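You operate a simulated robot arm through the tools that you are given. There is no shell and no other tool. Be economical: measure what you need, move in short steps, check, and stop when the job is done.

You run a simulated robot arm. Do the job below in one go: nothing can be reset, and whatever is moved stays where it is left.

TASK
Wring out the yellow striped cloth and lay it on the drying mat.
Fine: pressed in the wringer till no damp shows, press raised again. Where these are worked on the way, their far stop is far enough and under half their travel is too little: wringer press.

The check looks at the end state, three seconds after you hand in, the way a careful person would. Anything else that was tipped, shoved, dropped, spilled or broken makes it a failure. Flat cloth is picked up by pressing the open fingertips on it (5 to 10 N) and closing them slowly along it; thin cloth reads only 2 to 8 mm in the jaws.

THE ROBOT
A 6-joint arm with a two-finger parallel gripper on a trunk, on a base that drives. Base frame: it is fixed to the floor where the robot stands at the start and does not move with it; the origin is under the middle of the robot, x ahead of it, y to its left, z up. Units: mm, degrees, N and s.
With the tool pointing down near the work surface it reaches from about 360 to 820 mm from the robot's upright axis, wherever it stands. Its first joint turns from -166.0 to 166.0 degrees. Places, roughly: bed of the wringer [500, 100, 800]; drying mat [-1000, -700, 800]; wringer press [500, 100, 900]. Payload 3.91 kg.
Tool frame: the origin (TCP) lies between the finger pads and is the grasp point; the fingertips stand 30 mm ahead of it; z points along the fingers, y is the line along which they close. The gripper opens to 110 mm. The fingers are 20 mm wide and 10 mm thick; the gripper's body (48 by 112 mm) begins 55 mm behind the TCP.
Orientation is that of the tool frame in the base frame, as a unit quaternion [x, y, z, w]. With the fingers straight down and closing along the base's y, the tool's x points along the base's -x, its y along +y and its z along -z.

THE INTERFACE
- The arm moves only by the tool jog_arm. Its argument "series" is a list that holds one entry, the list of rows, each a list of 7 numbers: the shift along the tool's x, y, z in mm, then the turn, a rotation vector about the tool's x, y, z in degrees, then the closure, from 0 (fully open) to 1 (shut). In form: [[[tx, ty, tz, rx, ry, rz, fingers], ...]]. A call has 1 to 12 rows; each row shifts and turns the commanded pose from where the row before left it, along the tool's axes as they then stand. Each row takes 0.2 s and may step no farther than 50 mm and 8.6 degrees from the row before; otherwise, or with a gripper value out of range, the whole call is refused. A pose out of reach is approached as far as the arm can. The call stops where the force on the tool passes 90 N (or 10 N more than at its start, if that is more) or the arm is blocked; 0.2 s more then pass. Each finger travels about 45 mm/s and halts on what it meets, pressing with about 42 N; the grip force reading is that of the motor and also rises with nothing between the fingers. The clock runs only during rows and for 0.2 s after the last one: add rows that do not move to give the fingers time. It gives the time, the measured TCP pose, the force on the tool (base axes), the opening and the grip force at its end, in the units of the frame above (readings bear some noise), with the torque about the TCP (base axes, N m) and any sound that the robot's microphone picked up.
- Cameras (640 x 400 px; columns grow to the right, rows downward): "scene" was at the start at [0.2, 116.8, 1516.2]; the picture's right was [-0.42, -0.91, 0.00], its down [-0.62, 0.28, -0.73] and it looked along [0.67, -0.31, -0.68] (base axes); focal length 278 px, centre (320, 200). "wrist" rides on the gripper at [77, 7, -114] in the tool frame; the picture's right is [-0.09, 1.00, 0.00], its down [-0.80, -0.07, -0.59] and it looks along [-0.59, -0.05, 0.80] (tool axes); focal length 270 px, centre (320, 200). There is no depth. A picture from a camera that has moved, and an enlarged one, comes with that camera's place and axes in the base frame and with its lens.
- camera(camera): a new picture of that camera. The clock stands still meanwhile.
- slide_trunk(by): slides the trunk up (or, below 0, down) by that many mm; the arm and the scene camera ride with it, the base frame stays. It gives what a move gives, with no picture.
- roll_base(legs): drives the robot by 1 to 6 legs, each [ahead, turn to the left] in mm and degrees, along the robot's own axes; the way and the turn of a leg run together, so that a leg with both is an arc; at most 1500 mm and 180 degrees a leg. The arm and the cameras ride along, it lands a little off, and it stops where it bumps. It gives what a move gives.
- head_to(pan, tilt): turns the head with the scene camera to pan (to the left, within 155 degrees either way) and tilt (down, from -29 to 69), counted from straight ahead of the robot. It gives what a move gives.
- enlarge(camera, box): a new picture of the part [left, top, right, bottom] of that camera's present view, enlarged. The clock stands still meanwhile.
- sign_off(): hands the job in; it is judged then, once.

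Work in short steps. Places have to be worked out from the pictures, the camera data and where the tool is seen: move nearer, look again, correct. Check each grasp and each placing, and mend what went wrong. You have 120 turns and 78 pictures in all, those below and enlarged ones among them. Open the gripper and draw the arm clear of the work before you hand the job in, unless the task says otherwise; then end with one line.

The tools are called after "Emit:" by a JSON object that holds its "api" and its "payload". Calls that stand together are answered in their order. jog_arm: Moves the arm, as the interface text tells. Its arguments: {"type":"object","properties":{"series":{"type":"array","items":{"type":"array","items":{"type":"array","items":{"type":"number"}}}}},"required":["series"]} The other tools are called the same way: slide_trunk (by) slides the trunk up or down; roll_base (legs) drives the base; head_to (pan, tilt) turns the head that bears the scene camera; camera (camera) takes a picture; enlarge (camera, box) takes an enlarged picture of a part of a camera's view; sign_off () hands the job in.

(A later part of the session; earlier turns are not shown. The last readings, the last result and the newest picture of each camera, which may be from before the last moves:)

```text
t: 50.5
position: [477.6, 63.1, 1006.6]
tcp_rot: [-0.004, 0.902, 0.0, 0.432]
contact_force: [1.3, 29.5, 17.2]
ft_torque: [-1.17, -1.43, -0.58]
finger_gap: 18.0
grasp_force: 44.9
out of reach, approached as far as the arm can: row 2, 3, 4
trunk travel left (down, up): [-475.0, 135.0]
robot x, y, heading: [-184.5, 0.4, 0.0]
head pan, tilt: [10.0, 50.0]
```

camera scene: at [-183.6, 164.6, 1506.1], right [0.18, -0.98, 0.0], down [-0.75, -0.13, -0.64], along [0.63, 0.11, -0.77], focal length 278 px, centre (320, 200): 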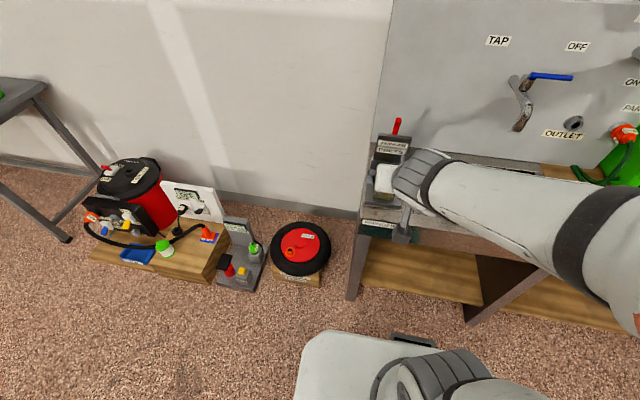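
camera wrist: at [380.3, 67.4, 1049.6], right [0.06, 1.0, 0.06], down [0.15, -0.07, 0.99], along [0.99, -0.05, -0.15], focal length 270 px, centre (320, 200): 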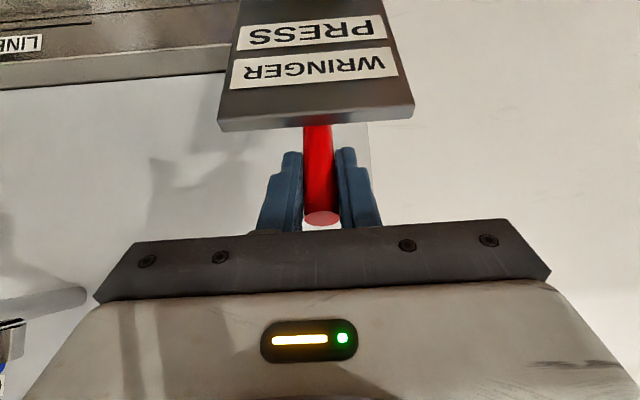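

The arm reported reach limits and a sideways force; I check the state visually.

Emit:
{"api": "jog_arm", "payload": {"series": [[[0, 0, 0, 0, 0, 0, 1], [0, 0, 0, 0, 0, 0, 1]]]}}

Emit:
{"api": "camera", "payload": {"camera": "scene"}}

Emit:
{"api": "camera", "payload": {"camera": "wrist"}}

```text
t: 51.1
position: [475.0, 63.1, 1006.5]
tcp_rot: [-0.004, 0.902, 0.0, 0.432]
contact_force: [-1.3, 30.7, 19.2]
ft_torque: [-1.14, -1.41, -0.53]
finger_gap: 17.7
grasp_force: 45.1
trunk travel left (down, up): [-475.0, 135.0]
robot x, y, heading: [-184.7, -4.1, 0.0]
head pan, tilt: [10.0, 50.0]
```

```text
43 pictures are left
camera scene: at [-186.1, 168.9, 1505.6], right [0.18, -0.98, 0.0], down [-0.75, -0.14, -0.64], along [0.63, 0.11, -0.77], focal length 278 px, centre (320, 200)
```

scene: 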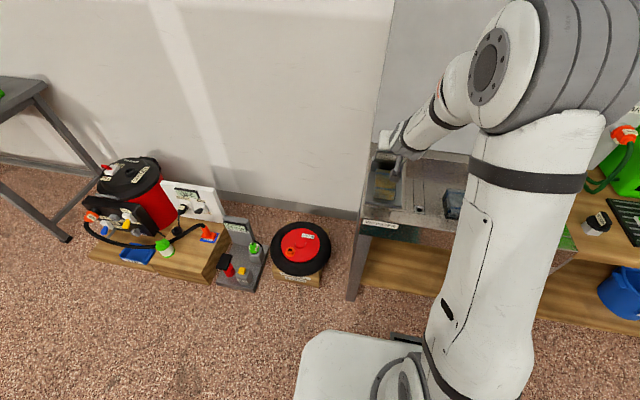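

```text
42 pictures are left
camera wrist: at [338.1, 67.7, 1018.3], right [0.05, 1.0, 0.06], down [0.04, -0.07, 1.0], along [1.0, -0.05, -0.04], focal length 270 px, centre (320, 200)
```

wrist: 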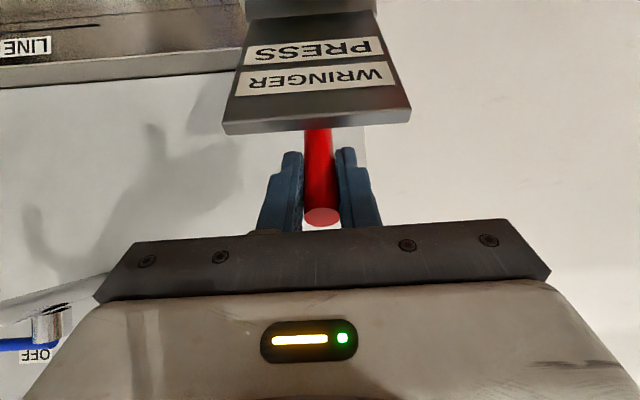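

The lid follows as modelled (θ≈29°, r≈190). I continue the arc in half steps, easing y by +2 mm.

Emit:
{"api": "jog_arm", "payload": {"series": [[[9.1, 1, -3.1, 0, 0, 0, 1], [9.2, 1, -3.1, 0, 0, 0, 1], [9.7, 0, -2.3, 0, 0, 0, 1], [9.7, 0, -2.2, 0, 0, 0, 1], [9.8, 0, -1.2, 0, 0, 0, 1], [9.9, 0, -1.2, 0, 0, 0, 1], [0, 0, 0, 0, 0, 0, 1]]]}}

```text
t: 52.7
position: [429.5, 62.8, 968.0]
tcp_rot: [-0.003, 0.903, 0.0, 0.429]
contact_force: [11.7, 33.6, 5.3]
ft_torque: [-0.75, -2.0, -1.14]
finger_gap: 18.2
grasp_force: 45.1
trunk travel left (down, up): [-475.0, 135.0]
robot x, y, heading: [-181.5, 0.3, 0.3]
head pan, tilt: [10.0, 50.0]
```

Still on the arc. Continue lowering, with a bit more y relief.

Emit:
{"api": "jog_arm", "payload": {"series": [[[9.9, 1.5, -0.1, 0, 0, 0, 1], [9.9, 1.5, -0.1, 0, -2, 0, 1], [9.9, 0, 0.4, 0, 0, 0, 1], [9.9, 0, 0.5, 0, -2, 0, 1], [9.9, 0, 1.2, 0, 0, 0, 1], [9.9, 0, 1.3, 0, -2, 0, 1], [0, 0, 0, 0, 0, 0, 1]]]}}

Emit:
{"api": "camera", "payload": {"camera": "scene"}}

```text
t: 54.3
position: [405.0, 64.9, 934.9]
tcp_rot: [-0.001, 0.882, -0.01, 0.47]
contact_force: [-5.2, -47.7, -10.1]
ft_torque: [-0.15, 1.55, -1.46]
finger_gap: 17.9
grasp_force: 45.4
out of reach, approached as far as the arm can: row 3, 4, 5, 6
trunk travel left (down, up): [-475.0, 135.0]
robot x, y, heading: [-184.7, 0.3, 0.1]
head pan, tilt: [10.0, 50.0]
```

```text
41 pictures are left
camera scene: at [-182.5, 158.5, 1506.5], right [0.17, -0.98, 0.0], down [-0.75, -0.13, -0.64], along [0.63, 0.12, -0.77], focal length 278 px, centre (320, 200)
```

scene: 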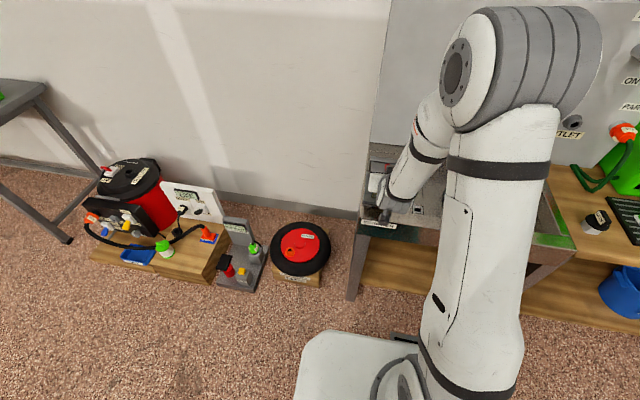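

The lid is at ~60°. The reach warnings relate to the pitch, so I continue with translation only and relieve y the other way.

Emit:
{"api": "jog_arm", "payload": {"series": [[[8.6, -2, 0.3, 0, 0, 0, 1], [8.7, -1, 0.3, 0, 0, 0, 1], [9.7, 0, 2, 0, 0, 0, 1], [9.7, 0, 2.1, 0, 0, 0, 1], [0, 0, 0, 0, 0, 0, 1]]]}}

```text
t: 55.5
position: [407.7, 66.1, 936.4]
tcp_rot: [-0.001, 0.88, -0.009, 0.475]
contact_force: [-19.8, -55.2, 2.5]
ft_torque: [-0.31, 1.02, -1.67]
finger_gap: 17.5
grasp_force: 45.5
out of reach, approached as far as the arm can: row 1, 2, 3, 4
trunk travel left (down, up): [-475.0, 135.0]
robot x, y, heading: [-184.8, -2.1, 0.0]
head pan, tilt: [10.0, 50.0]
```

The arm is at a joint limit at this pitch. I turn the tool back a few degrees and fix y before lowering further.

Emit:
{"api": "jog_arm", "payload": {"series": [[[0, -2, 0, 0, 3, 0, 1], [0, -1, 0, 0, 3, 0, 1], [0, 0, 0, 0, 3, 0, 1], [0, 0, 0, 0, 0, 0, 1]]]}}

```text
t: 56.5
position: [408.6, 64.9, 936.2]
tcp_rot: [0.0, 0.913, 0.002, 0.407]
contact_force: [-2.8, -41.3, 10.0]
ft_torque: [-0.35, -1.34, -1.15]
finger_gap: 18.0
grasp_force: 45.5
trunk travel left (down, up): [-475.0, 135.0]
robot x, y, heading: [-185.6, 0.4, 0.0]
head pan, tilt: [10.0, 50.0]
```

Limit cleared at φ≈48°. I continue the arc with slight back-turning and y relief.

Emit:
{"api": "jog_arm", "payload": {"series": [[[10, -2, 0.9, 0, 1, 0, 1], [9.9, -1, 0.9, 0, 1, 0, 1], [9.3, 0, 3.4, 0, 1, 0, 1], [9.3, 0, 3.4, 0, 1, 0, 1], [0, 0, 0, 0, 0, 0, 1]]]}}

```text
t: 57.7
position: [387.1, 65.1, 902.2]
tcp_rot: [-0.001, 0.927, 0.001, 0.375]
contact_force: [11.0, -11.4, 2.0]
ft_torque: [-0.08, -1.16, -0.45]
finger_gap: 17.4
grasp_force: 45.1
trunk travel left (down, up): [-475.0, 135.0]
robot x, y, heading: [-183.0, -0.9, -0.0]
head pan, tilt: [10.0, 50.0]
```

At θ≈71°. Two more arc steps toward contact with the cloth.

Emit:
{"api": "jog_arm", "payload": {"series": [[[8.7, 0, 5, 0, 1, 0, 1], [8.6, 0, 5, 0, 1, 0, 1], [8, 0, 5.8, 0, 1, 0, 1], [8, 0, 5.8, 0, 1, 0, 1], [0, 0, 0, 0, 0, 0, 1]]]}}

Emit:
{"api": "camera", "payload": {"camera": "wrist"}}

Emit:
{"api": "enlarge", "payload": {"camera": "scene", "box": [320, 120, 480, 260]}}

```text
t: 58.9
position: [379.0, 64.8, 864.2]
tcp_rot: [-0.004, 0.94, -0.005, 0.341]
contact_force: [-4.1, -6.8, 4.6]
ft_torque: [0.04, -1.03, -0.21]
finger_gap: 17.4
grasp_force: 44.8
trunk travel left (down, up): [-475.0, 135.0]
robot x, y, heading: [-184.5, 1.0, 0.1]
head pan, tilt: [10.0, 50.0]
```

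```text
40 pictures are left
camera wrist: at [245.5, 70.6, 903.0], right [0.06, 1.0, 0.05], down [0.24, -0.06, 0.97], along [0.97, -0.05, -0.24], focal length 270 px, centre (320, 200)
```

wrist: 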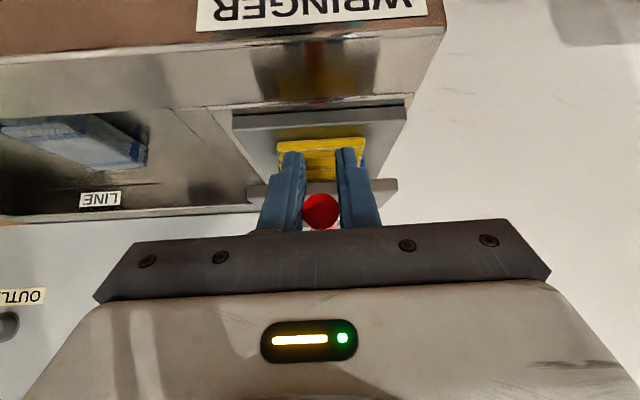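

```text
2.86 times, centred on (400, 190) of scene
camera zoom: at [-184.7, 163.7, 1506.1], right [0.18, -0.98, 0.0], down [-0.75, -0.13, -0.64], along [0.63, 0.11, -0.77], focal length 794 px, centre (91, 229)
```

zoom: 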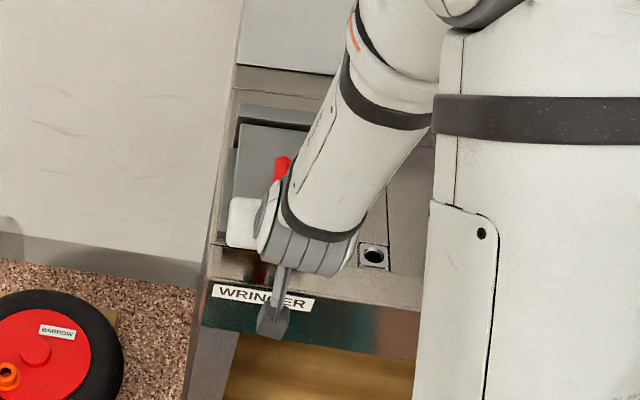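

The lid is nearly down on the cloth. I press further in small steps, watching the vertical force.

Emit:
{"api": "jog_arm", "payload": {"series": [[[3.6, 0, 3.5, 0, 0, 0, 1], [3.6, 0, 3.5, 0, 0, 0, 1], [3.4, 0, 3.6, 0, 0, 0, 1], [0, 0, 0, 0, 0, 0, 1]]]}}

```text
t: 59.9
position: [379.6, 65.2, 859.4]
tcp_rot: [-0.004, 0.941, -0.005, 0.338]
contact_force: [-37.2, -13.3, 1.7]
ft_torque: [0.18, -0.19, -0.31]
finger_gap: 17.8
grasp_force: 44.8
out of reach, approached as far as the arm can: row 1, 2, 3
trunk travel left (down, up): [-475.0, 135.0]
robot x, y, heading: [-182.7, 4.7, -0.0]
head pan, tilt: [10.0, 50.0]
```

The arm is at a limit again; the remaining motion is nearly vertical, so I use the trunk to lower 8 mm.

Emit:
{"api": "slide_trunk", "payload": {"by": -8}}

```text
t: 60.5
position: [382.4, 64.8, 855.2]
tcp_rot: [-0.004, 0.939, -0.004, 0.344]
contact_force: [-31.8, -14.6, 19.4]
ft_torque: [0.16, -0.79, -0.46]
finger_gap: 17.9
grasp_force: 44.3
trunk travel left (down, up): [-467.0, 143.0]
robot x, y, heading: [-184.4, -1.1, -0.2]
head pan, tilt: [10.0, 50.0]
```

Some resistance (19 N). I relieve x by −5 mm while turning the tool back 4°.

Emit:
{"api": "jog_arm", "payload": {"series": [[[1.9, -1, -1.6, 0, 2, 0, 1], [1.9, 0, -1.6, 0, 2, 0, 1], [0, 0, 0, 0, 0, 0, 1]]]}}

Emit:
{"api": "slide_trunk", "payload": {"by": -8}}

Emit:
{"api": "camera", "payload": {"camera": "wrist"}}

```text
t: 61.3
position: [381.8, 66.5, 852.6]
tcp_rot: [-0.005, 0.95, -0.004, 0.312]
contact_force: [12.8, 5.6, 19.0]
ft_torque: [-0.08, -0.72, -0.48]
finger_gap: 17.9
grasp_force: 44.7
trunk travel left (down, up): [-467.0, 143.0]
robot x, y, heading: [-183.4, 0.1, 0.1]
head pan, tilt: [10.0, 50.0]
```

```text
t: 61.9
position: [379.2, 65.4, 843.4]
tcp_rot: [-0.003, 0.951, -0.006, 0.309]
contact_force: [9.2, 8.9, 33.4]
ft_torque: [-0.22, 0.5, -0.06]
finger_gap: 17.6
grasp_force: 45.7
trunk travel left (down, up): [-459.0, 151.0]
robot x, y, heading: [-183.1, -1.1, -0.0]
head pan, tilt: [10.0, 50.0]
```

```text
38 pictures are left
camera wrist: at [249.4, 70.7, 890.7], right [0.07, 1.0, 0.04], down [0.3, -0.06, 0.95], along [0.95, -0.05, -0.3], focal length 270 px, centre (320, 200)
```

wrist: 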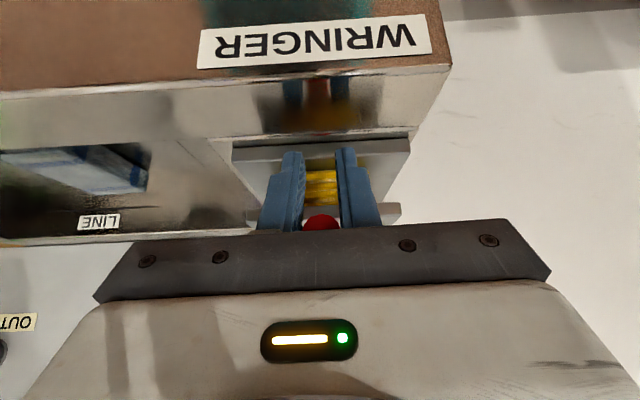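

Force rises to 33 N and z 843 (lid ~horizontal). I press another 8 mm to verify the stop.

Emit:
{"api": "slide_trunk", "payload": {"by": -8}}

```text
t: 62.4
position: [375.2, 64.3, 831.0]
tcp_rot: [-0.004, 0.953, -0.005, 0.301]
contact_force: [-13.2, 0.7, -2.2]
ft_torque: [-0.03, -0.49, 0.03]
finger_gap: 0.1
grasp_force: 37.8
trunk travel left (down, up): [-451.0, 159.0]
robot x, y, heading: [-185.1, -3.1, -0.2]
head pan, tilt: [10.0, 50.0]
```

The fingers slipped off the handle. I back the base 60 mm to see the lid.

Emit:
{"api": "roll_base", "payload": {"legs": [[-60, 0]]}}

Emit:
{"api": "camera", "payload": {"camera": "wrist"}}

```text
t: 63.4
position: [318.9, 63.7, 835.2]
tcp_rot: [-0.004, 0.952, -0.004, 0.308]
contact_force: [-0.4, -0.2, -0.4]
ft_torque: [0.01, -0.01, 0.01]
finger_gap: 0.0
grasp_force: 37.4
trunk travel left (down, up): [-451.0, 159.0]
robot x, y, heading: [-247.5, 1.6, 0.3]
head pan, tilt: [10.0, 50.0]
```

```text
37 pictures are left
camera wrist: at [189.0, 69.9, 882.0], right [0.07, 1.0, 0.04], down [0.3, -0.06, 0.95], along [0.95, -0.05, -0.3], focal length 270 px, centre (320, 200)
```

wrist: 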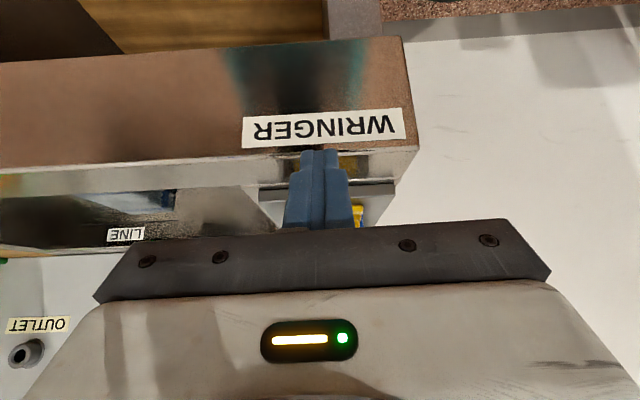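

I raise the arm 225 mm and turn the tool back to vertical to look down.

Emit:
{"api": "jog_arm", "payload": {"series": [[[-26, 0, -36, 0, 0, 0, 1], [-26, 0, -36, 0, 0, 0, 1], [-26, 0, -36, 0, 0, 0, 1], [-26, 0, -36, 0, 0, 0, 1], [-26, 0, -36, 0, 0, 0, 1], [0, 0, 0, 0, 7.2, 0, 1], [0, 0, 0, 0, 7.2, 0, 1], [0, 0, 0, 0, 7.2, 0, 1], [0, 0, 0, 0, 7.2, 0, 1], [0, 0, 0, 0, 7.2, 0, 1], [0, 0, 0, 0, 0, 0, 1]]]}}

Emit:
{"api": "camera", "payload": {"camera": "wrist"}}

Emit:
{"api": "enlarge", "payload": {"camera": "scene", "box": [320, 100, 480, 240]}}

```text
t: 65.8
position: [318.5, 65.1, 1057.8]
tcp_rot: [-0.002, 1.0, -0.006, -0.003]
contact_force: [0.0, -0.2, 0.1]
ft_torque: [0.02, 0.03, -0.03]
finger_gap: 0.0
grasp_force: 37.9
trunk travel left (down, up): [-451.0, 159.0]
robot x, y, heading: [-244.8, -0.1, 0.1]
head pan, tilt: [10.0, 50.0]
```

```text
36 pictures are left
camera wrist: at [242.5, 72.4, 1171.5], right [0.08, 1.0, -0.01], down [0.8, -0.06, 0.59], along [0.59, -0.06, -0.81], focal length 270 px, centre (320, 200)
```

wrist: 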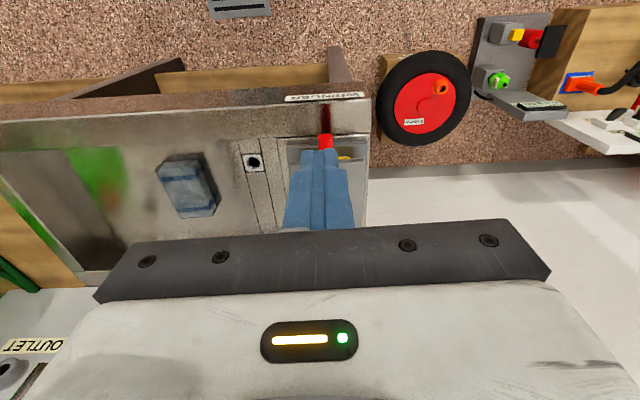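

```text
2.86 times, centred on (400, 170) of scene
camera zoom: at [-243.9, 164.5, 1482.1], right [0.18, -0.98, 0.0], down [-0.75, -0.13, -0.64], along [0.63, 0.11, -0.77], focal length 794 px, centre (91, 286)
```

zoom: 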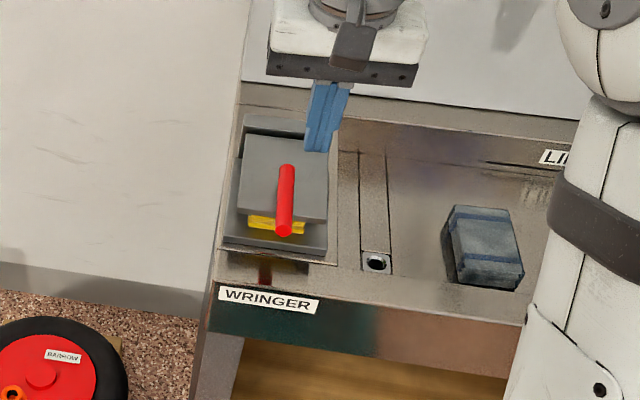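

The lid rests on the cloth, handle tip ~z 860, so possibly not at the far stop. I'll press the plate from above with fingers straddling the handle at x≈432.

Emit:
{"api": "jog_arm", "payload": {"series": [[[-28.4, -0.7, 28, 0, 0, 0, 0.45], [-28.4, -0.7, 28, 0, 0, 0, 0.45], [-28.4, -0.7, 28, 0, 0, 0, 0.45], [-28.4, -0.7, 28, 0, 0, 0, 0.45], [0, 0, 0, 0, 0, 0, 0.45], [0, 0, 0, 0, 0, 0, 0.45], [0, 0, 0, 0, 0, 0, 0.45]]]}}

Emit:
{"api": "camera", "payload": {"camera": "wrist"}}

```text
t: 67.4
position: [431.3, 64.0, 946.6]
tcp_rot: [-0.002, 1.0, -0.007, -0.002]
contact_force: [-0.3, 0.6, -0.7]
ft_torque: [0.01, -0.02, 0.0]
finger_gap: 60.6
grasp_force: 0.1
trunk travel left (down, up): [-451.0, 159.0]
robot x, y, heading: [-244.4, -4.7, 0.2]
head pan, tilt: [10.0, 50.0]
```

```text
34 pictures are left
camera wrist: at [355.4, 71.3, 1059.0], right [0.08, 1.0, -0.01], down [0.8, -0.06, 0.59], along [0.59, -0.06, -0.81], focal length 270 px, centre (320, 200)
```

wrist: 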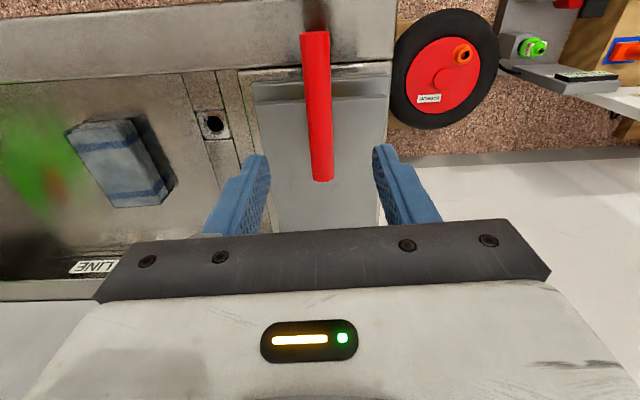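

The fingers straddle the rod above the plate. I descend until contact.

Emit:
{"api": "jog_arm", "payload": {"series": [[[0, 0, 15, 0, 0, 0, 0.45], [0, 0, 10, 0, 0, 0, 0.45], [0, 0, 5, 0, 0, 0, 0.45], [0, 0, 5, 0, 0, 0, 0.45], [0, 0, 5, 0, 0, 0, 0.45], [0, 0, 0, 0, 0, 0, 0.45]]]}}

```text
t: 68.8
position: [432.2, 63.0, 904.8]
tcp_rot: [-0.001, 1.0, -0.006, -0.002]
contact_force: [0.6, -1.0, 1.0]
ft_torque: [0.0, 0.01, -0.01]
finger_gap: 60.5
grasp_force: 0.1
trunk travel left (down, up): [-451.0, 159.0]
robot x, y, heading: [-244.2, -0.4, 0.2]
head pan, tilt: [10.0, 50.0]
```

No contact yet (tips ~z 875). Continue in 4 mm steps.

Emit:
{"api": "jog_arm", "payload": {"series": [[[0, 0, 4, 0, 0, 0, 0.45], [0, 0, 4, 0, 0, 0, 0.45], [0, 0, 4, 0, 0, 0, 0.45], [0, 0, 4, 0, 0, 0, 0.45], [0, 0, 0, 0, 0, 0, 0.45]]]}}

```text
t: 70.0
position: [432.1, 64.2, 887.8]
tcp_rot: [-0.001, 1.0, -0.006, -0.001]
contact_force: [0.0, -0.9, 1.1]
ft_torque: [0.04, -0.04, -0.04]
finger_gap: 60.4
grasp_force: 0.1
trunk travel left (down, up): [-451.0, 159.0]
robot x, y, heading: [-245.2, 1.3, 0.1]
head pan, tilt: [10.0, 50.0]
```

Emit:
{"api": "jog_arm", "payload": {"series": [[[0, 0, 3, 0, 0, 0, 0.45], [0, 0, 3, 0, 0, 0, 0.45], [0, 0, 3, 0, 0, 0, 0.45], [0, 0, 0, 0, 0, 0, 0.45]]]}}

Emit:
{"api": "camera", "payload": {"camera": "wrist"}}

```text
t: 71.0
position: [432.3, 63.1, 883.1]
tcp_rot: [-0.002, 1.0, -0.005, 0.002]
contact_force: [4.6, -2.7, 25.9]
ft_torque: [0.9, -0.09, 0.0]
finger_gap: 59.4
grasp_force: 0.0
trunk travel left (down, up): [-451.0, 159.0]
robot x, y, heading: [-245.1, 0.2, 0.1]
head pan, tilt: [10.0, 50.0]
```

```text
33 pictures are left
camera wrist: at [354.6, 69.7, 996.2], right [0.08, 1.0, -0.01], down [0.8, -0.06, 0.6], along [0.6, -0.06, -0.8], focal length 270 px, centre (320, 200)
```

wrist: 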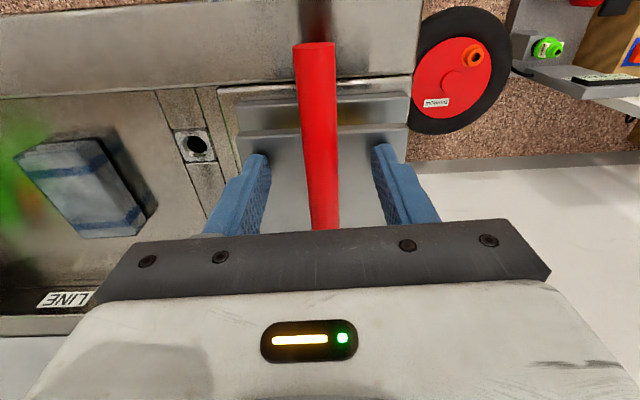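

Contact at tips z≈853 with 26 N. I press harder to see whether the plate still travels.

Emit:
{"api": "jog_arm", "payload": {"series": [[[0, 0, 4, 0, 0, 0, 0.45], [0, 0, 4, 0, 0, 0, 0.45], [0, 0, 2, 0, 0, 0, 0.45], [0, 0, 0, 0, 0, 0, 0.45], [0, 0, 0, 0, 0, 0, 0.45]]]}}

```text
t: 72.2
position: [431.8, 63.0, 882.3]
tcp_rot: [-0.002, 1.0, -0.004, 0.01]
contact_force: [5.6, 2.1, 74.0]
ft_torque: [2.59, 0.3, -0.37]
finger_gap: 60.9
grasp_force: 0.3
trunk travel left (down, up): [-451.0, 159.0]
robot x, y, heading: [-243.7, 1.4, 0.2]
head pan, tilt: [10.0, 50.0]
```

Hard stop: 74 N with no movement, so the press is at its far stop. I lift off, move to the overhanging handle end (x≈390) with fingers open.

Emit:
{"api": "jog_arm", "payload": {"series": [[[0, 0, -10, 0, 0, 0, 0.45], [0, 0, -30, 0, 0, 0, 0.3], [0, 0, -30, 0, 0, 0, 0.1], [20, 0, -5, 0, 0, 0, 0], [20, 0, 0, 0, 0, 0, 0], [0, 0, 0, 0, 0, 0, 0]]]}}

Emit:
{"api": "camera", "payload": {"camera": "wrist"}}

Emit:
{"api": "enlarge", "payload": {"camera": "scene", "box": [320, 120, 460, 220]}}

```text
t: 73.6
position: [393.2, 63.1, 943.8]
tcp_rot: [-0.001, 1.0, -0.006, -0.001]
contact_force: [0.4, -0.4, 0.3]
ft_torque: [0.0, 0.05, -0.03]
finger_gap: 110.0
grasp_force: 0.1
trunk travel left (down, up): [-451.0, 159.0]
robot x, y, heading: [-246.7, -1.5, -0.0]
head pan, tilt: [10.0, 50.0]
```

```text
32 pictures are left
camera wrist: at [315.6, 69.8, 1057.4], right [0.08, 1.0, -0.01], down [0.8, -0.06, 0.59], along [0.59, -0.06, -0.81], focal length 270 px, centre (320, 200)
```

wrist: 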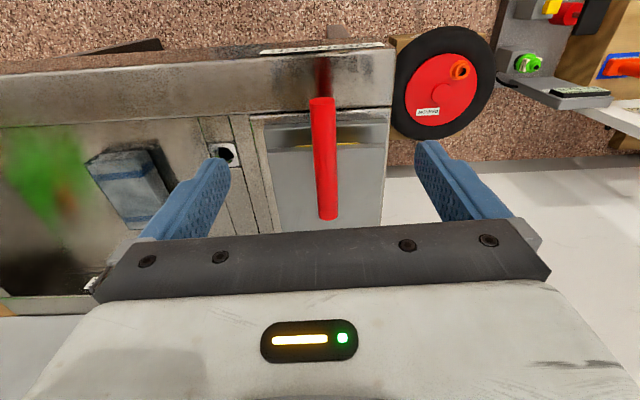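

```text
4.00 times, centred on (390, 170) of scene
camera zoom: at [-243.8, 164.5, 1482.0], right [0.18, -0.98, 0.0], down [-0.75, -0.13, -0.64], along [0.63, 0.11, -0.77], focal length 1112 px, centre (40, 320)
```

zoom: 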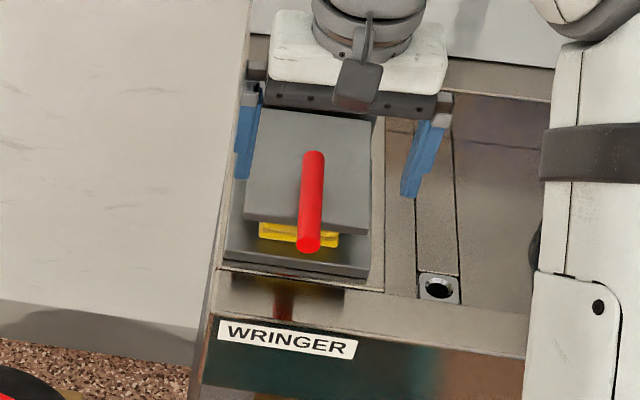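

Rod tip ≈[370, 64, 865]. I descend to TCP z≈864 at x≈392 and close on the rod.

Emit:
{"api": "jog_arm", "payload": {"series": [[[0, 0, 30, 0, 0, 0, 0], [0, 0, 30, 0, 0, 0, 0], [2, 0, 15, 0, 0, 0, 0], [0, 0, 5, 0, 0, 0, 0], [0, 0, 0, 0, 0, 0, 0.4], [0, 0, 0, 0, 0, 0, 0.6], [0, 0, 0, 0, 0, 0, 0.8], [0, 0, 0, 0, 0, 0, 1], [0, 0, 0, 0, 0, 0, 1], [0, 0, 0, 0, 0, 0, 1], [0, 0, 0, 0, 0, 0, 1], [0, 0, 0, 0, 0, 0, 1]]]}}

```text
t: 76.2
position: [389.9, 65.4, 864.0]
tcp_rot: [-0.002, 1.0, -0.006, -0.002]
contact_force: [-0.1, 21.2, 0.9]
ft_torque: [-0.09, 0.08, -0.96]
finger_gap: 17.5
grasp_force: 45.1
trunk travel left (down, up): [-451.0, 159.0]
robot x, y, heading: [-243.2, 5.2, 0.3]
head pan, tilt: [10.0, 50.0]
```

Gripped at 17.5 mm. I reverse the arc upward with the tool held vertical; first 18°.

Emit:
{"api": "jog_arm", "payload": {"series": [[[-1.5, 0, -9.7, 0, 0, 0, 1], [-2.2, 0, -9.7, 0, 0, 0, 1], [-2.6, 0, -9.2, 0, 0, 0, 1], [-3, 0, -8.9, 0, 0, 0, 1], [-3.5, 0, -8.7, 0, 0, 0, 1], [-3.8, 0, -8.6, 0, 0, 0, 1], [0, 0, 0, 0, 0, 0, 1]]]}}

```text
t: 77.8
position: [406.2, 63.7, 918.0]
tcp_rot: [-0.001, 1.0, -0.007, -0.002]
contact_force: [-8.1, 27.5, -5.7]
ft_torque: [-0.27, 1.29, -0.83]
finger_gap: 17.4
grasp_force: 45.7
trunk travel left (down, up): [-451.0, 159.0]
robot x, y, heading: [-243.0, -1.6, 0.2]
head pan, tilt: [10.0, 50.0]
```

Tracking well. Continue to θ≈40°.

Emit:
{"api": "jog_arm", "payload": {"series": [[[-4.5, 1, -8.3, 0, 0, 0, 1], [-4.7, 1, -8.2, 0, 0, 0, 1], [-5.3, 0, -7.8, 0, 0, 0, 1], [-5.5, 0, -7.6, 0, 0, 0, 1], [-6, 0, -7.2, 0, 0, 0, 1], [-6.3, 0, -7, 0, 0, 0, 1], [-6.8, 0, -6.6, 0, 0, 0, 1], [-7, 0, -6.3, 0, 0, 0, 1], [0, 0, 0, 0, 0, 0, 1]]]}}

```text
t: 79.8
position: [446.7, 64.6, 984.6]
tcp_rot: [-0.003, 1.0, -0.006, 0.001]
contact_force: [-35.8, -9.2, 27.2]
ft_torque: [-0.24, 1.39, -0.26]
finger_gap: 17.8
grasp_force: 45.4
trunk travel left (down, up): [-451.0, 159.0]
robot x, y, heading: [-245.2, -1.3, -0.1]
head pan, tilt: [10.0, 50.0]
```

Radial force shows the actual radius is ~189; I adjust the path outward and continue to θ≈22°.

Emit:
{"api": "jog_arm", "payload": {"series": [[[-5.1, 0, -9.2, 0, 0, 0, 1], [-5.1, 0, -9.3, 0, 0, 0, 1], [-8.5, 0, -5.1, 0, 0, 0, 1], [-8.5, 0, -5, 0, 0, 0, 1], [-8.9, 0, -4.2, 0, 0, 0, 1], [-8.9, 0, -4.2, 0, 0, 0, 1], [0, 0, 0, 0, 0, 0, 1]]]}}

```text
t: 81.4
position: [498.3, 63.3, 1014.6]
tcp_rot: [0.0, 1.0, -0.006, -0.002]
contact_force: [-6.4, -28.8, -9.5]
ft_torque: [-0.48, 1.4, -0.27]
finger_gap: 17.7
grasp_force: 45.4
trunk travel left (down, up): [-451.0, 159.0]
robot x, y, heading: [-245.2, -0.3, 0.2]
head pan, tilt: [10.0, 50.0]
```

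Nearly open. Last steps to the rear stop (θ≈10°), plus slightly beyond to seat it.

Emit:
{"api": "jog_arm", "payload": {"series": [[[-9.3, 0, -3.2, 0, 0, 0, 1], [-9.4, 0, -3.2, 0, 0, 0, 1], [-9, 0, -2.1, 0, 0, 0, 1], [-9, 0, -2.1, 0, 0, 0, 1], [-4, 0, -0.5, 0, 0, 0, 1], [0, 0, 0, 0, 0, 0, 1]]]}}

```text
t: 82.8
position: [537.7, 61.9, 1025.8]
tcp_rot: [-0.001, 1.0, -0.005, 0.0]
contact_force: [-9.1, -31.6, -2.2]
ft_torque: [0.33, 1.37, 0.16]
finger_gap: 17.6
grasp_force: 45.2
trunk travel left (down, up): [-451.0, 159.0]
robot x, y, heading: [-245.0, -3.3, 0.1]
head pan, tilt: [10.0, 50.0]
```

The press is back at its original raised position. I release, rise above the rod, and draw back to look.

Emit:
{"api": "jog_arm", "payload": {"series": [[[0, 0, 0, 0, 0, 0, 0.7], [0, 0, 0, 0, 0, 0, 0.4], [0, 0, 0, 0, 0, 0, 0.2], [0, 0, 0, 0, 0, 0, 0], [0, 0, 0, 0, 0, 0, 0], [0, 0, -25, 0, 0, 0, 0], [0, 0, -30, 0, 0, 0, 0], [30, 0, -10, 0, 0, 0, 0], [45, 0, 0, 0, 0, 0, 0], [45, 0, 0, 0, 0, 0, 0], [30, 0, 0, 0, 0, 0, 0]]]}}

Emit:
{"api": "camera", "payload": {"camera": "wrist"}}

Emit:
{"api": "enlarge", "payload": {"camera": "scene", "box": [320, 100, 460, 220]}}

```text
t: 85.2
position: [387.0, 70.4, 1091.5]
tcp_rot: [-0.003, 1.0, -0.007, -0.001]
contact_force: [0.1, 0.3, -0.1]
ft_torque: [0.0, -0.03, 0.04]
finger_gap: 110.0
grasp_force: 0.1
trunk travel left (down, up): [-451.0, 159.0]
robot x, y, heading: [-244.9, 0.2, -0.1]
head pan, tilt: [10.0, 50.0]
```

```text
30 pictures are left
camera wrist: at [309.4, 76.3, 1206.6], right [0.08, 1.0, -0.01], down [0.8, -0.06, 0.59], along [0.59, -0.06, -0.8], focal length 270 px, centre (320, 200)
```

wrist: 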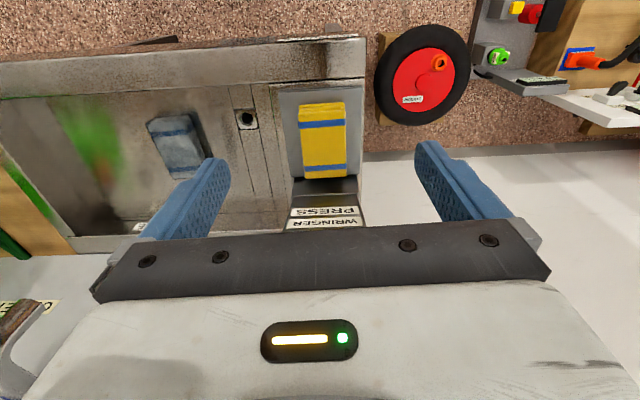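

```text
3.33 times, centred on (390, 160) of scene
camera zoom: at [-244.7, 164.4, 1482.0], right [0.18, -0.98, 0.0], down [-0.75, -0.13, -0.64], along [0.63, 0.11, -0.77], focal length 926 px, centre (87, 333)
```

zoom: 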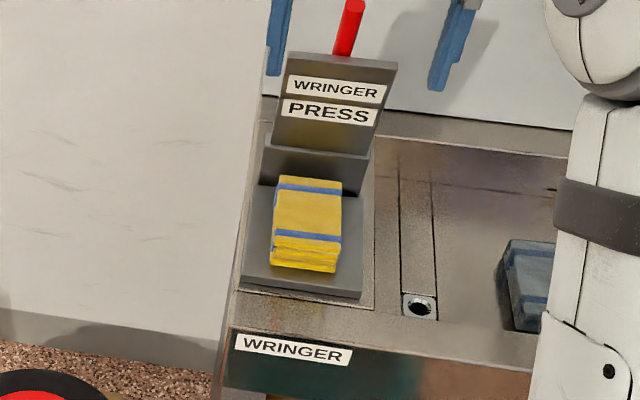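

The cloth is bright and dry, press raised. I go down in front at x≈440, then slide forward around the pad at low height.

Emit:
{"api": "jog_arm", "payload": {"series": [[[-25, -4, 30, 0, 0, 0, 0], [-25, -3, 40, 0, 0, 0, 0], [0, 0, 45, 0, 0, 0, 0], [0, 0, 45, 0, 0, 0, 0], [0, 0, 40, 0, 0, 0, 0], [0, 0, 25, 0, 0, 0, 0], [0, 0, 15, 0, 0, 0, 0], [0, 0, 0, 0, 0, 0, 0]]]}}

Emit:
{"api": "camera", "payload": {"camera": "wrist"}}

```text
t: 87.0
position: [438.0, 56.4, 851.8]
tcp_rot: [-0.002, 1.0, -0.006, -0.002]
contact_force: [0.9, 0.6, 0.8]
ft_torque: [0.0, -0.02, -0.01]
finger_gap: 109.9
grasp_force: 0.0
trunk travel left (down, up): [-451.0, 159.0]
robot x, y, heading: [-246.3, -0.1, -0.0]
head pan, tilt: [10.0, 50.0]
```

```text
28 pictures are left
camera wrist: at [361.9, 63.5, 965.4], right [0.08, 1.0, -0.01], down [0.8, -0.06, 0.59], along [0.59, -0.06, -0.81], focal length 270 px, centre (320, 200)
```

wrist: 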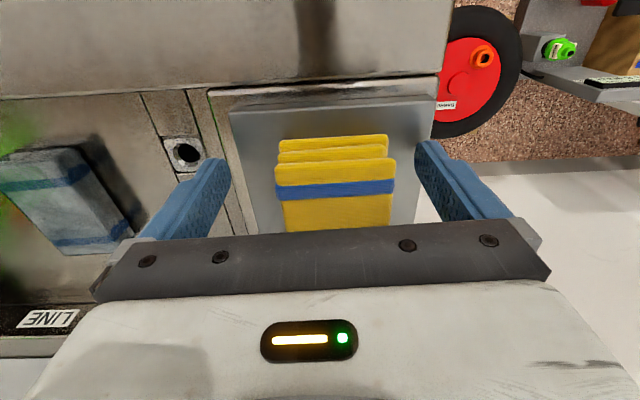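

The pad is ~6 mm to +y of me. I correct, advance 34 mm and lower 5 mm, then close.

Emit:
{"api": "jog_arm", "payload": {"series": [[[-10, 6, 0, 0, 0, 0, 0], [-12, 0, 0, 0, 0, 0, 0], [-12, 0, 3, 0, 0, 0, 0], [0, 0, 3, 0, 0, 0, 0], [0, 0, 0, 0, 0, 0, 0]]]}}

Emit:
{"api": "camera", "payload": {"camera": "wrist"}}

```text
t: 88.2
position: [474.0, 63.1, 846.4]
tcp_rot: [-0.001, 1.0, -0.006, -0.001]
contact_force: [0.7, 0.5, 0.4]
ft_torque: [0.04, 0.0, 0.01]
finger_gap: 109.8
grasp_force: 0.0
trunk travel left (down, up): [-451.0, 159.0]
robot x, y, heading: [-245.8, -1.8, 0.1]
head pan, tilt: [10.0, 50.0]
```

```text
27 pictures are left
camera wrist: at [396.2, 69.6, 959.9], right [0.08, 1.0, -0.01], down [0.8, -0.06, 0.59], along [0.59, -0.06, -0.81], focal length 270 px, centre (320, 200)
```

wrist: 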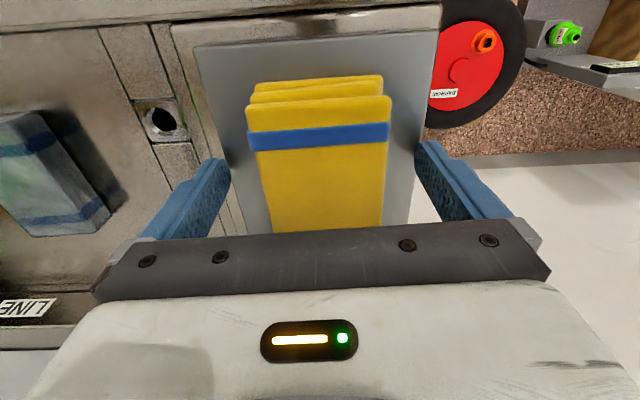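

Well aligned; I nudge 4 mm forward, close, and lift a little.

Emit:
{"api": "jog_arm", "payload": {"series": [[[-4, 0, 1, 0, 0, 0, 0.2], [0, 0, 0, 0, 0, 0, 0.4], [0, 0, 0, 0, 0, 0, 0.6], [0, 0, 0, 0, 0, 0, 0.8], [0, 0, 0, 0, 0, 0, 1], [0, 0, 0, 0, 0, 0, 1], [0, 0, 0, 0, 0, 0, 1], [0, 0, -2, 0, 0, 0, 1], [0, 0, -3, 0, 0, 0, 1], [0, 0, -5, 0, 0, 0, 1], [0, 0, -5, 0, 0, 0, 1], [0, 0, 0, 0, 0, 0, 1]]]}}

Emit:
{"api": "camera", "payload": {"camera": "wrist"}}

```text
t: 90.8
position: [477.2, 62.9, 860.2]
tcp_rot: [-0.002, 1.0, -0.007, -0.001]
contact_force: [-0.8, 0.9, -0.4]
ft_torque: [-0.03, 0.02, 0.02]
finger_gap: 65.5
grasp_force: 41.3
trunk travel left (down, up): [-451.0, 159.0]
robot x, y, heading: [-245.5, 2.6, 0.2]
head pan, tilt: [10.0, 50.0]
```

```text
26 pictures are left
camera wrist: at [400.0, 69.2, 973.5], right [0.08, 1.0, -0.01], down [0.8, -0.06, 0.59], along [0.59, -0.06, -0.81], focal length 270 px, centre (320, 200)
```

wrist: 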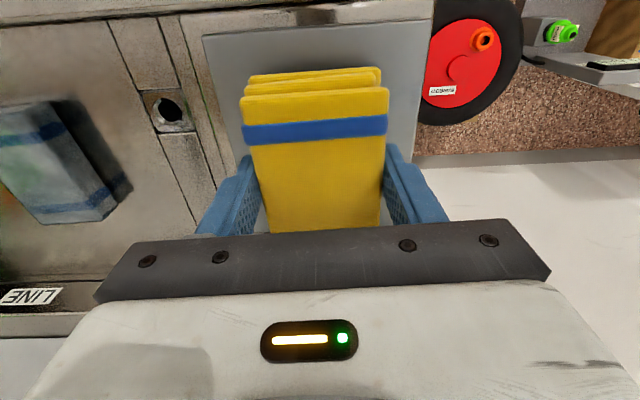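

Held at 65 mm. I back away from the press slowly, rising as I go.

Emit:
{"api": "jog_arm", "payload": {"series": [[[3, 0, -3, 0, 0, 0, 1], [6, 0, -3, 0, 0, 0, 1], [9, 0, -3, 0, 0, 0, 1], [11, 0, -4, 0, 0, 0, 1], [11, 0, -6, 0, 0, 0, 1], [11, 0, -8, 0, 0, 0, 1], [9, 0, -10, 0, 0, 0, 1], [7, 0, -12, 0, 0, 0, 1], [4, 0, -12, 0, 0, 0, 1], [2, 0, -12, 0, 0, 0, 1], [0, 0, -8, 0, 0, 0, 1], [0, 0, -4, 0, 0, 0, 1]]]}}

Emit:
{"api": "head_to", "payload": {"pan": -145, "tilt": 30}}

Emit:
{"api": "camera", "payload": {"camera": "scene"}}

Emit:
{"api": "camera", "payload": {"camera": "wrist"}}

```text
t: 93.4
position: [404.9, 64.6, 944.2]
tcp_rot: [-0.002, 1.0, -0.005, -0.001]
contact_force: [-0.3, -0.4, -1.5]
ft_torque: [-0.01, 0.0, -0.03]
finger_gap: 65.2
grasp_force: 41.7
trunk travel left (down, up): [-451.0, 159.0]
robot x, y, heading: [-246.7, 1.4, 0.0]
head pan, tilt: [10.0, 50.0]
```

```text
t: 95.8
position: [403.6, 64.6, 946.3]
tcp_rot: [-0.002, 1.0, -0.006, -0.002]
contact_force: [-0.2, -0.3, -0.9]
ft_torque: [0.01, 0.01, 0.02]
finger_gap: 65.3
grasp_force: 42.1
trunk travel left (down, up): [-451.0, 159.0]
robot x, y, heading: [-245.0, -2.7, 0.1]
head pan, tilt: [-145.0, 30.0]
```

```text
25 pictures are left
camera scene: at [-393.6, 99.0, 1511.6], right [-0.58, 0.82, 0.0], down [0.41, 0.29, -0.87], along [-0.71, -0.5, -0.5], focal length 278 px, centre (320, 200)
```

scene: 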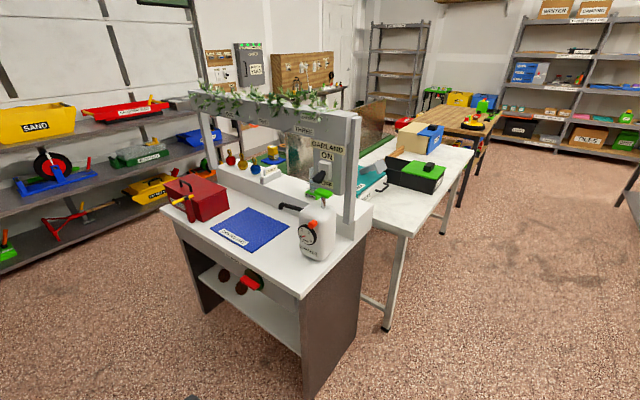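

```text
24 pictures are left
camera wrist: at [327.0, 71.5, 1058.8], right [0.08, 1.0, -0.01], down [0.8, -0.06, 0.59], along [0.59, -0.06, -0.81], focal length 270 px, centre (320, 200)
```

wrist: 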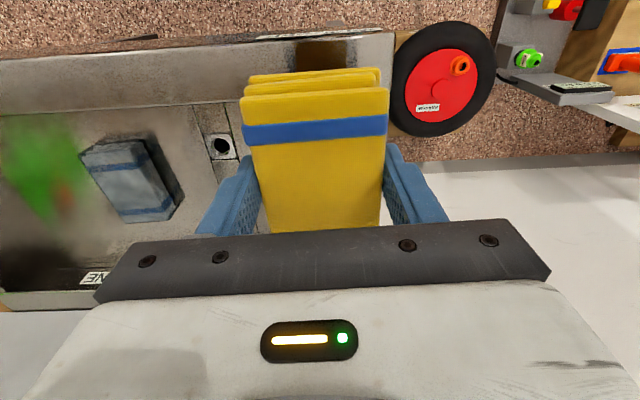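

The cloth is held. The blue mat is on the white desk around [-1030, -716, 790] (desk front edge x≈-870), red box and jug either side. I retract the arm 150 mm gently before driving.

Emit:
{"api": "jog_arm", "payload": {"series": [[[4, 0, 0, 0, 0, 0, 1], [8, 0, -2, 0, 0, 0, 1], [12, 0, -4, 0, 0, 0, 1], [16, 0, -4, 0, 0, 0, 1], [16, 0, -4, 0, 0, 0, 1], [16, 0, -4, 0, 0, 0, 1], [16, 0, -4, 0, 0, 0, 1], [16, 0, -4, 0, 0, 0, 1], [16, 0, -4, 0, 0, 0, 1], [14, 0, -4, 0, 0, 0, 1], [10, 0, -2, 0, 0, 0, 1], [6, 0, 0, 0, 0, 0, 1]]]}}

Emit:
{"api": "roll_base", "payload": {"legs": [[0, -45]]}}

```text
t: 98.4
position: [253.9, 64.3, 982.3]
tcp_rot: [-0.002, 1.0, -0.007, -0.002]
contact_force: [-0.7, -0.5, 0.0]
ft_torque: [0.0, 0.03, 0.01]
finger_gap: 65.4
grasp_force: 41.6
trunk travel left (down, up): [-451.0, 159.0]
robot x, y, heading: [-245.4, -2.4, 0.0]
head pan, tilt: [-145.0, 30.0]
```

```text
t: 100.9
position: [147.1, -314.7, 981.9]
tcp_rot: [0.388, 0.921, -0.005, -0.004]
contact_force: [-0.1, 0.1, -0.9]
ft_torque: [-0.02, 0.02, -0.01]
finger_gap: 65.0
grasp_force: 42.0
trunk travel left (down, up): [-451.0, 159.0]
robot x, y, heading: [-227.1, 12.2, -45.7]
head pan, tilt: [-145.0, 30.0]
```

Still held at 65 mm. I finish the right turn and drive down to y≈-650.

Emit:
{"api": "roll_base", "payload": {"legs": [[0, -44.3], [660, 0]]}}

Emit:
{"api": "head_to", "payload": {"pan": -90, "tilt": 40}}

Emit:
{"api": "camera", "payload": {"camera": "scene"}}

```text
t: 106.6
position: [-180.3, -1151.2, 979.7]
tcp_rot: [0.706, 0.709, -0.004, -0.006]
contact_force: [1.3, -0.6, -0.5]
ft_torque: [0.01, -0.01, -0.02]
finger_gap: 65.1
grasp_force: 41.7
trunk travel left (down, up): [-451.0, 159.0]
robot x, y, heading: [-230.0, -650.9, -89.5]
head pan, tilt: [-145.0, 30.0]
```

```text
t: 107.8
position: [-180.6, -1151.0, 981.9]
tcp_rot: [0.706, 0.708, -0.003, -0.006]
contact_force: [0.2, 0.2, -0.5]
ft_torque: [-0.01, 0.01, 0.03]
finger_gap: 64.9
grasp_force: 41.7
trunk travel left (down, up): [-451.0, 159.0]
robot x, y, heading: [-235.3, -651.7, -89.4]
head pan, tilt: [-90.0, 40.0]
```

```text
23 pictures are left
camera scene: at [-166.4, -573.9, 1496.3], right [-0.01, 1.0, 0.0], down [0.64, 0.01, -0.77], along [-0.77, -0.01, -0.64], focal length 278 px, centre (320, 200)
```

scene: 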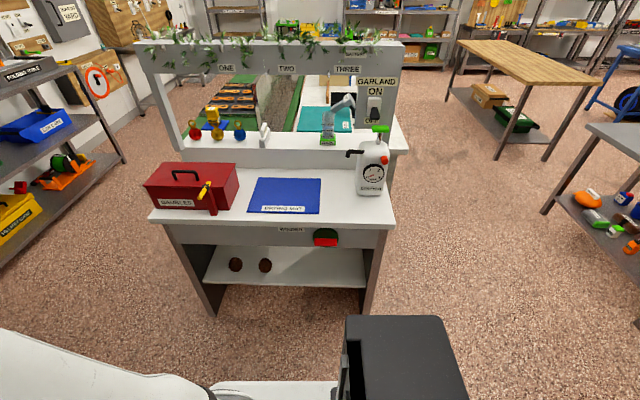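

Mat corners work out to x -930…-1155, y -582…-862 at z≈797; centre ≈[-1043, -722]. I turn to face the desk and drive ahead 250.

Emit:
{"api": "roll_base", "payload": {"legs": [[0, -90.5]]}}

Emit:
{"api": "head_to", "payload": {"pan": 0, "tilt": 45}}

Emit:
{"api": "camera", "payload": {"camera": "scene"}}

```text
t: 112.0
position: [-732.8, -718.6, 981.7]
tcp_rot: [1.0, 0.019, 0.001, -0.006]
contact_force: [0.0, -1.3, -0.8]
ft_torque: [-0.03, 0.0, 0.02]
finger_gap: 65.1
grasp_force: 41.8
trunk travel left (down, up): [-451.0, 159.0]
robot x, y, heading: [-233.2, -692.1, -176.8]
head pan, tilt: [-90.0, 40.0]
```

```text
t: 113.6
position: [-731.4, -718.8, 981.3]
tcp_rot: [1.0, 0.019, 0.002, -0.007]
contact_force: [0.0, 0.0, -0.9]
ft_torque: [-0.02, 0.02, 0.01]
finger_gap: 65.2
grasp_force: 42.1
trunk travel left (down, up): [-451.0, 159.0]
robot x, y, heading: [-234.6, -689.2, -177.0]
head pan, tilt: [0.0, 45.0]
```

```text
22 pictures are left
camera scene: at [-228.5, -840.6, 1489.0], right [-0.05, 1.0, 0.0], down [0.71, 0.04, -0.71], along [-0.71, -0.04, -0.71], focal length 278 px, centre (320, 200)
```

scene: 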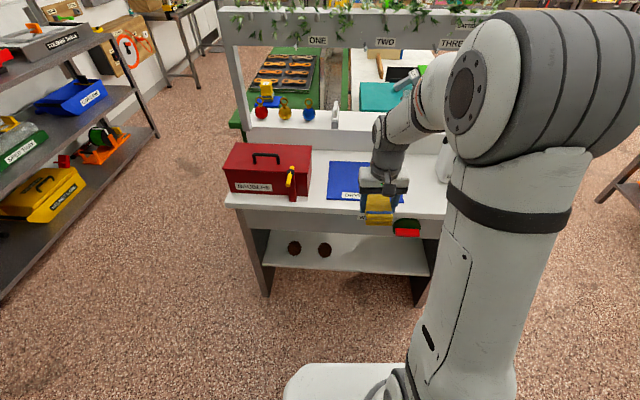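

Pad held, aligned at y≈-719. I drive ahead 250 mm.

Emit:
{"api": "roll_base", "payload": {"legs": [[250, 0]]}}

Emit:
{"api": "camera", "payload": {"camera": "wrist"}}

Emit:
{"api": "camera", "payload": {"camera": "scene"}}

```text
t: 115.5
position: [-982.0, -736.1, 980.6]
tcp_rot: [1.0, 0.021, 0.002, -0.007]
contact_force: [0.5, -0.6, -0.9]
ft_torque: [0.03, 0.01, 0.0]
finger_gap: 65.4
grasp_force: 41.8
trunk travel left (down, up): [-451.0, 159.0]
robot x, y, heading: [-483.4, -703.0, -176.3]
head pan, tilt: [0.0, 45.0]
```

```text
21 pictures are left
camera wrist: at [-905.8, -741.9, 1095.3], right [-0.04, -1.0, -0.01], down [-0.81, 0.03, 0.59], along [-0.59, 0.04, -0.81], focal length 270 px, centre (320, 200)
```

wrist: 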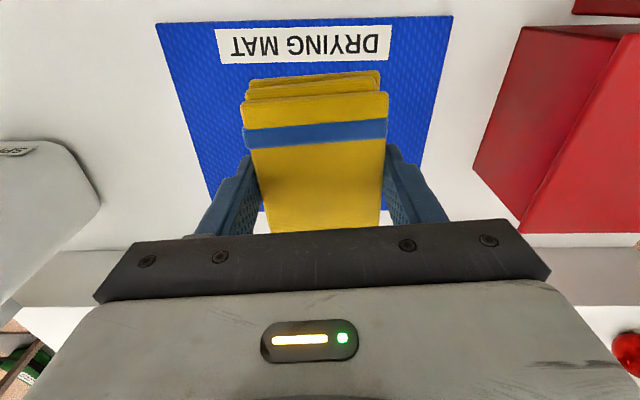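

```text
20 pictures are left
camera scene: at [-478.2, -853.6, 1489.0], right [-0.06, 1.0, 0.0], down [0.71, 0.04, -0.71], along [-0.71, -0.04, -0.71], focal length 278 px, centre (320, 200)
```

scene: 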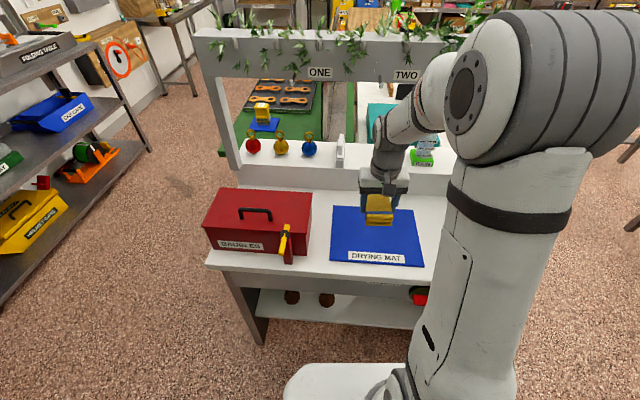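

Mat centre ≈[-1031, -722]. I shift −50 in x, +14 in y, then descend gently to just above the mat.

Emit:
{"api": "jog_arm", "payload": {"series": [[[-5, -2, 0, 0, 0, 0, 1], [-10, -3, 0, 0, 0, 0, 1], [-12, -4, 5, 0, 0, 0, 1], [-12, -4, 10, 0, 0, 0, 1], [-8, -3, 14, 0, 0, 0, 1], [-2, 0, 16, 0, 0, 0, 1], [0, 0, 16, 0, 0, 0, 1], [0, 0, 16, 0, 0, 0, 1], [0, 0, 16, 0, 0, 0, 1], [0, 0, 14, 0, 0, 0, 1], [0, 0, 10, 0, 0, 0, 1], [0, 0, 6, 0, 0, 0, 1]]]}}

Emit:
{"api": "camera", "payload": {"camera": "wrist"}}

```text
t: 118.1
position: [-1030.1, -720.6, 859.2]
tcp_rot: [1.0, 0.022, 0.001, -0.007]
contact_force: [-0.2, 1.0, 0.1]
ft_torque: [0.0, 0.02, 0.0]
finger_gap: 65.2
grasp_force: 41.5
trunk travel left (down, up): [-451.0, 159.0]
robot x, y, heading: [-482.0, -704.7, -176.4]
head pan, tilt: [0.0, 45.0]
```

```text
19 pictures are left
camera wrist: at [-954.3, -726.4, 973.0], right [-0.04, -1.0, -0.01], down [-0.81, 0.03, 0.59], along [-0.59, 0.04, -0.81], focal length 270 px, centre (320, 200)
```

wrist: 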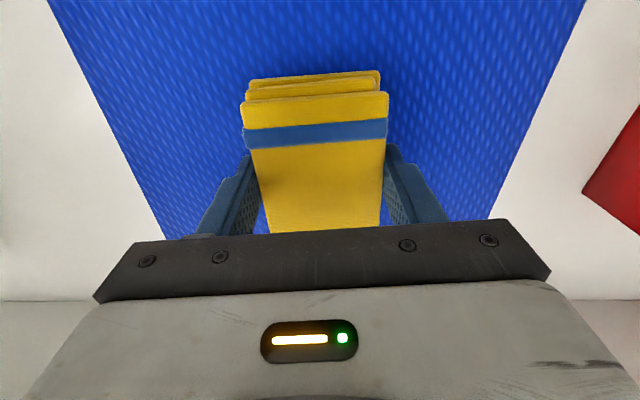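

Centred over the mat. I lower in 4 mm steps, feeling for contact.

Emit:
{"api": "jog_arm", "payload": {"series": [[[0, 0, 5, 0, 0, 0, 1], [0, 0, 5, 0, 0, 0, 1], [0, 0, 4, 0, 0, 0, 1], [0, 0, 4, 0, 0, 0, 1], [0, 0, 4, 0, 0, 0, 1], [0, 0, 0, 0, 0, 0, 1]]]}}

```text
t: 119.5
position: [-1031.7, -720.4, 841.0]
tcp_rot: [1.0, 0.021, -0.001, -0.005]
contact_force: [-1.3, 3.3, 28.7]
ft_torque: [-0.81, -0.81, -0.04]
finger_gap: 65.2
grasp_force: 42.0
trunk travel left (down, up): [-451.0, 159.0]
robot x, y, heading: [-485.8, -702.5, -176.2]
head pan, tilt: [0.0, 45.0]
```

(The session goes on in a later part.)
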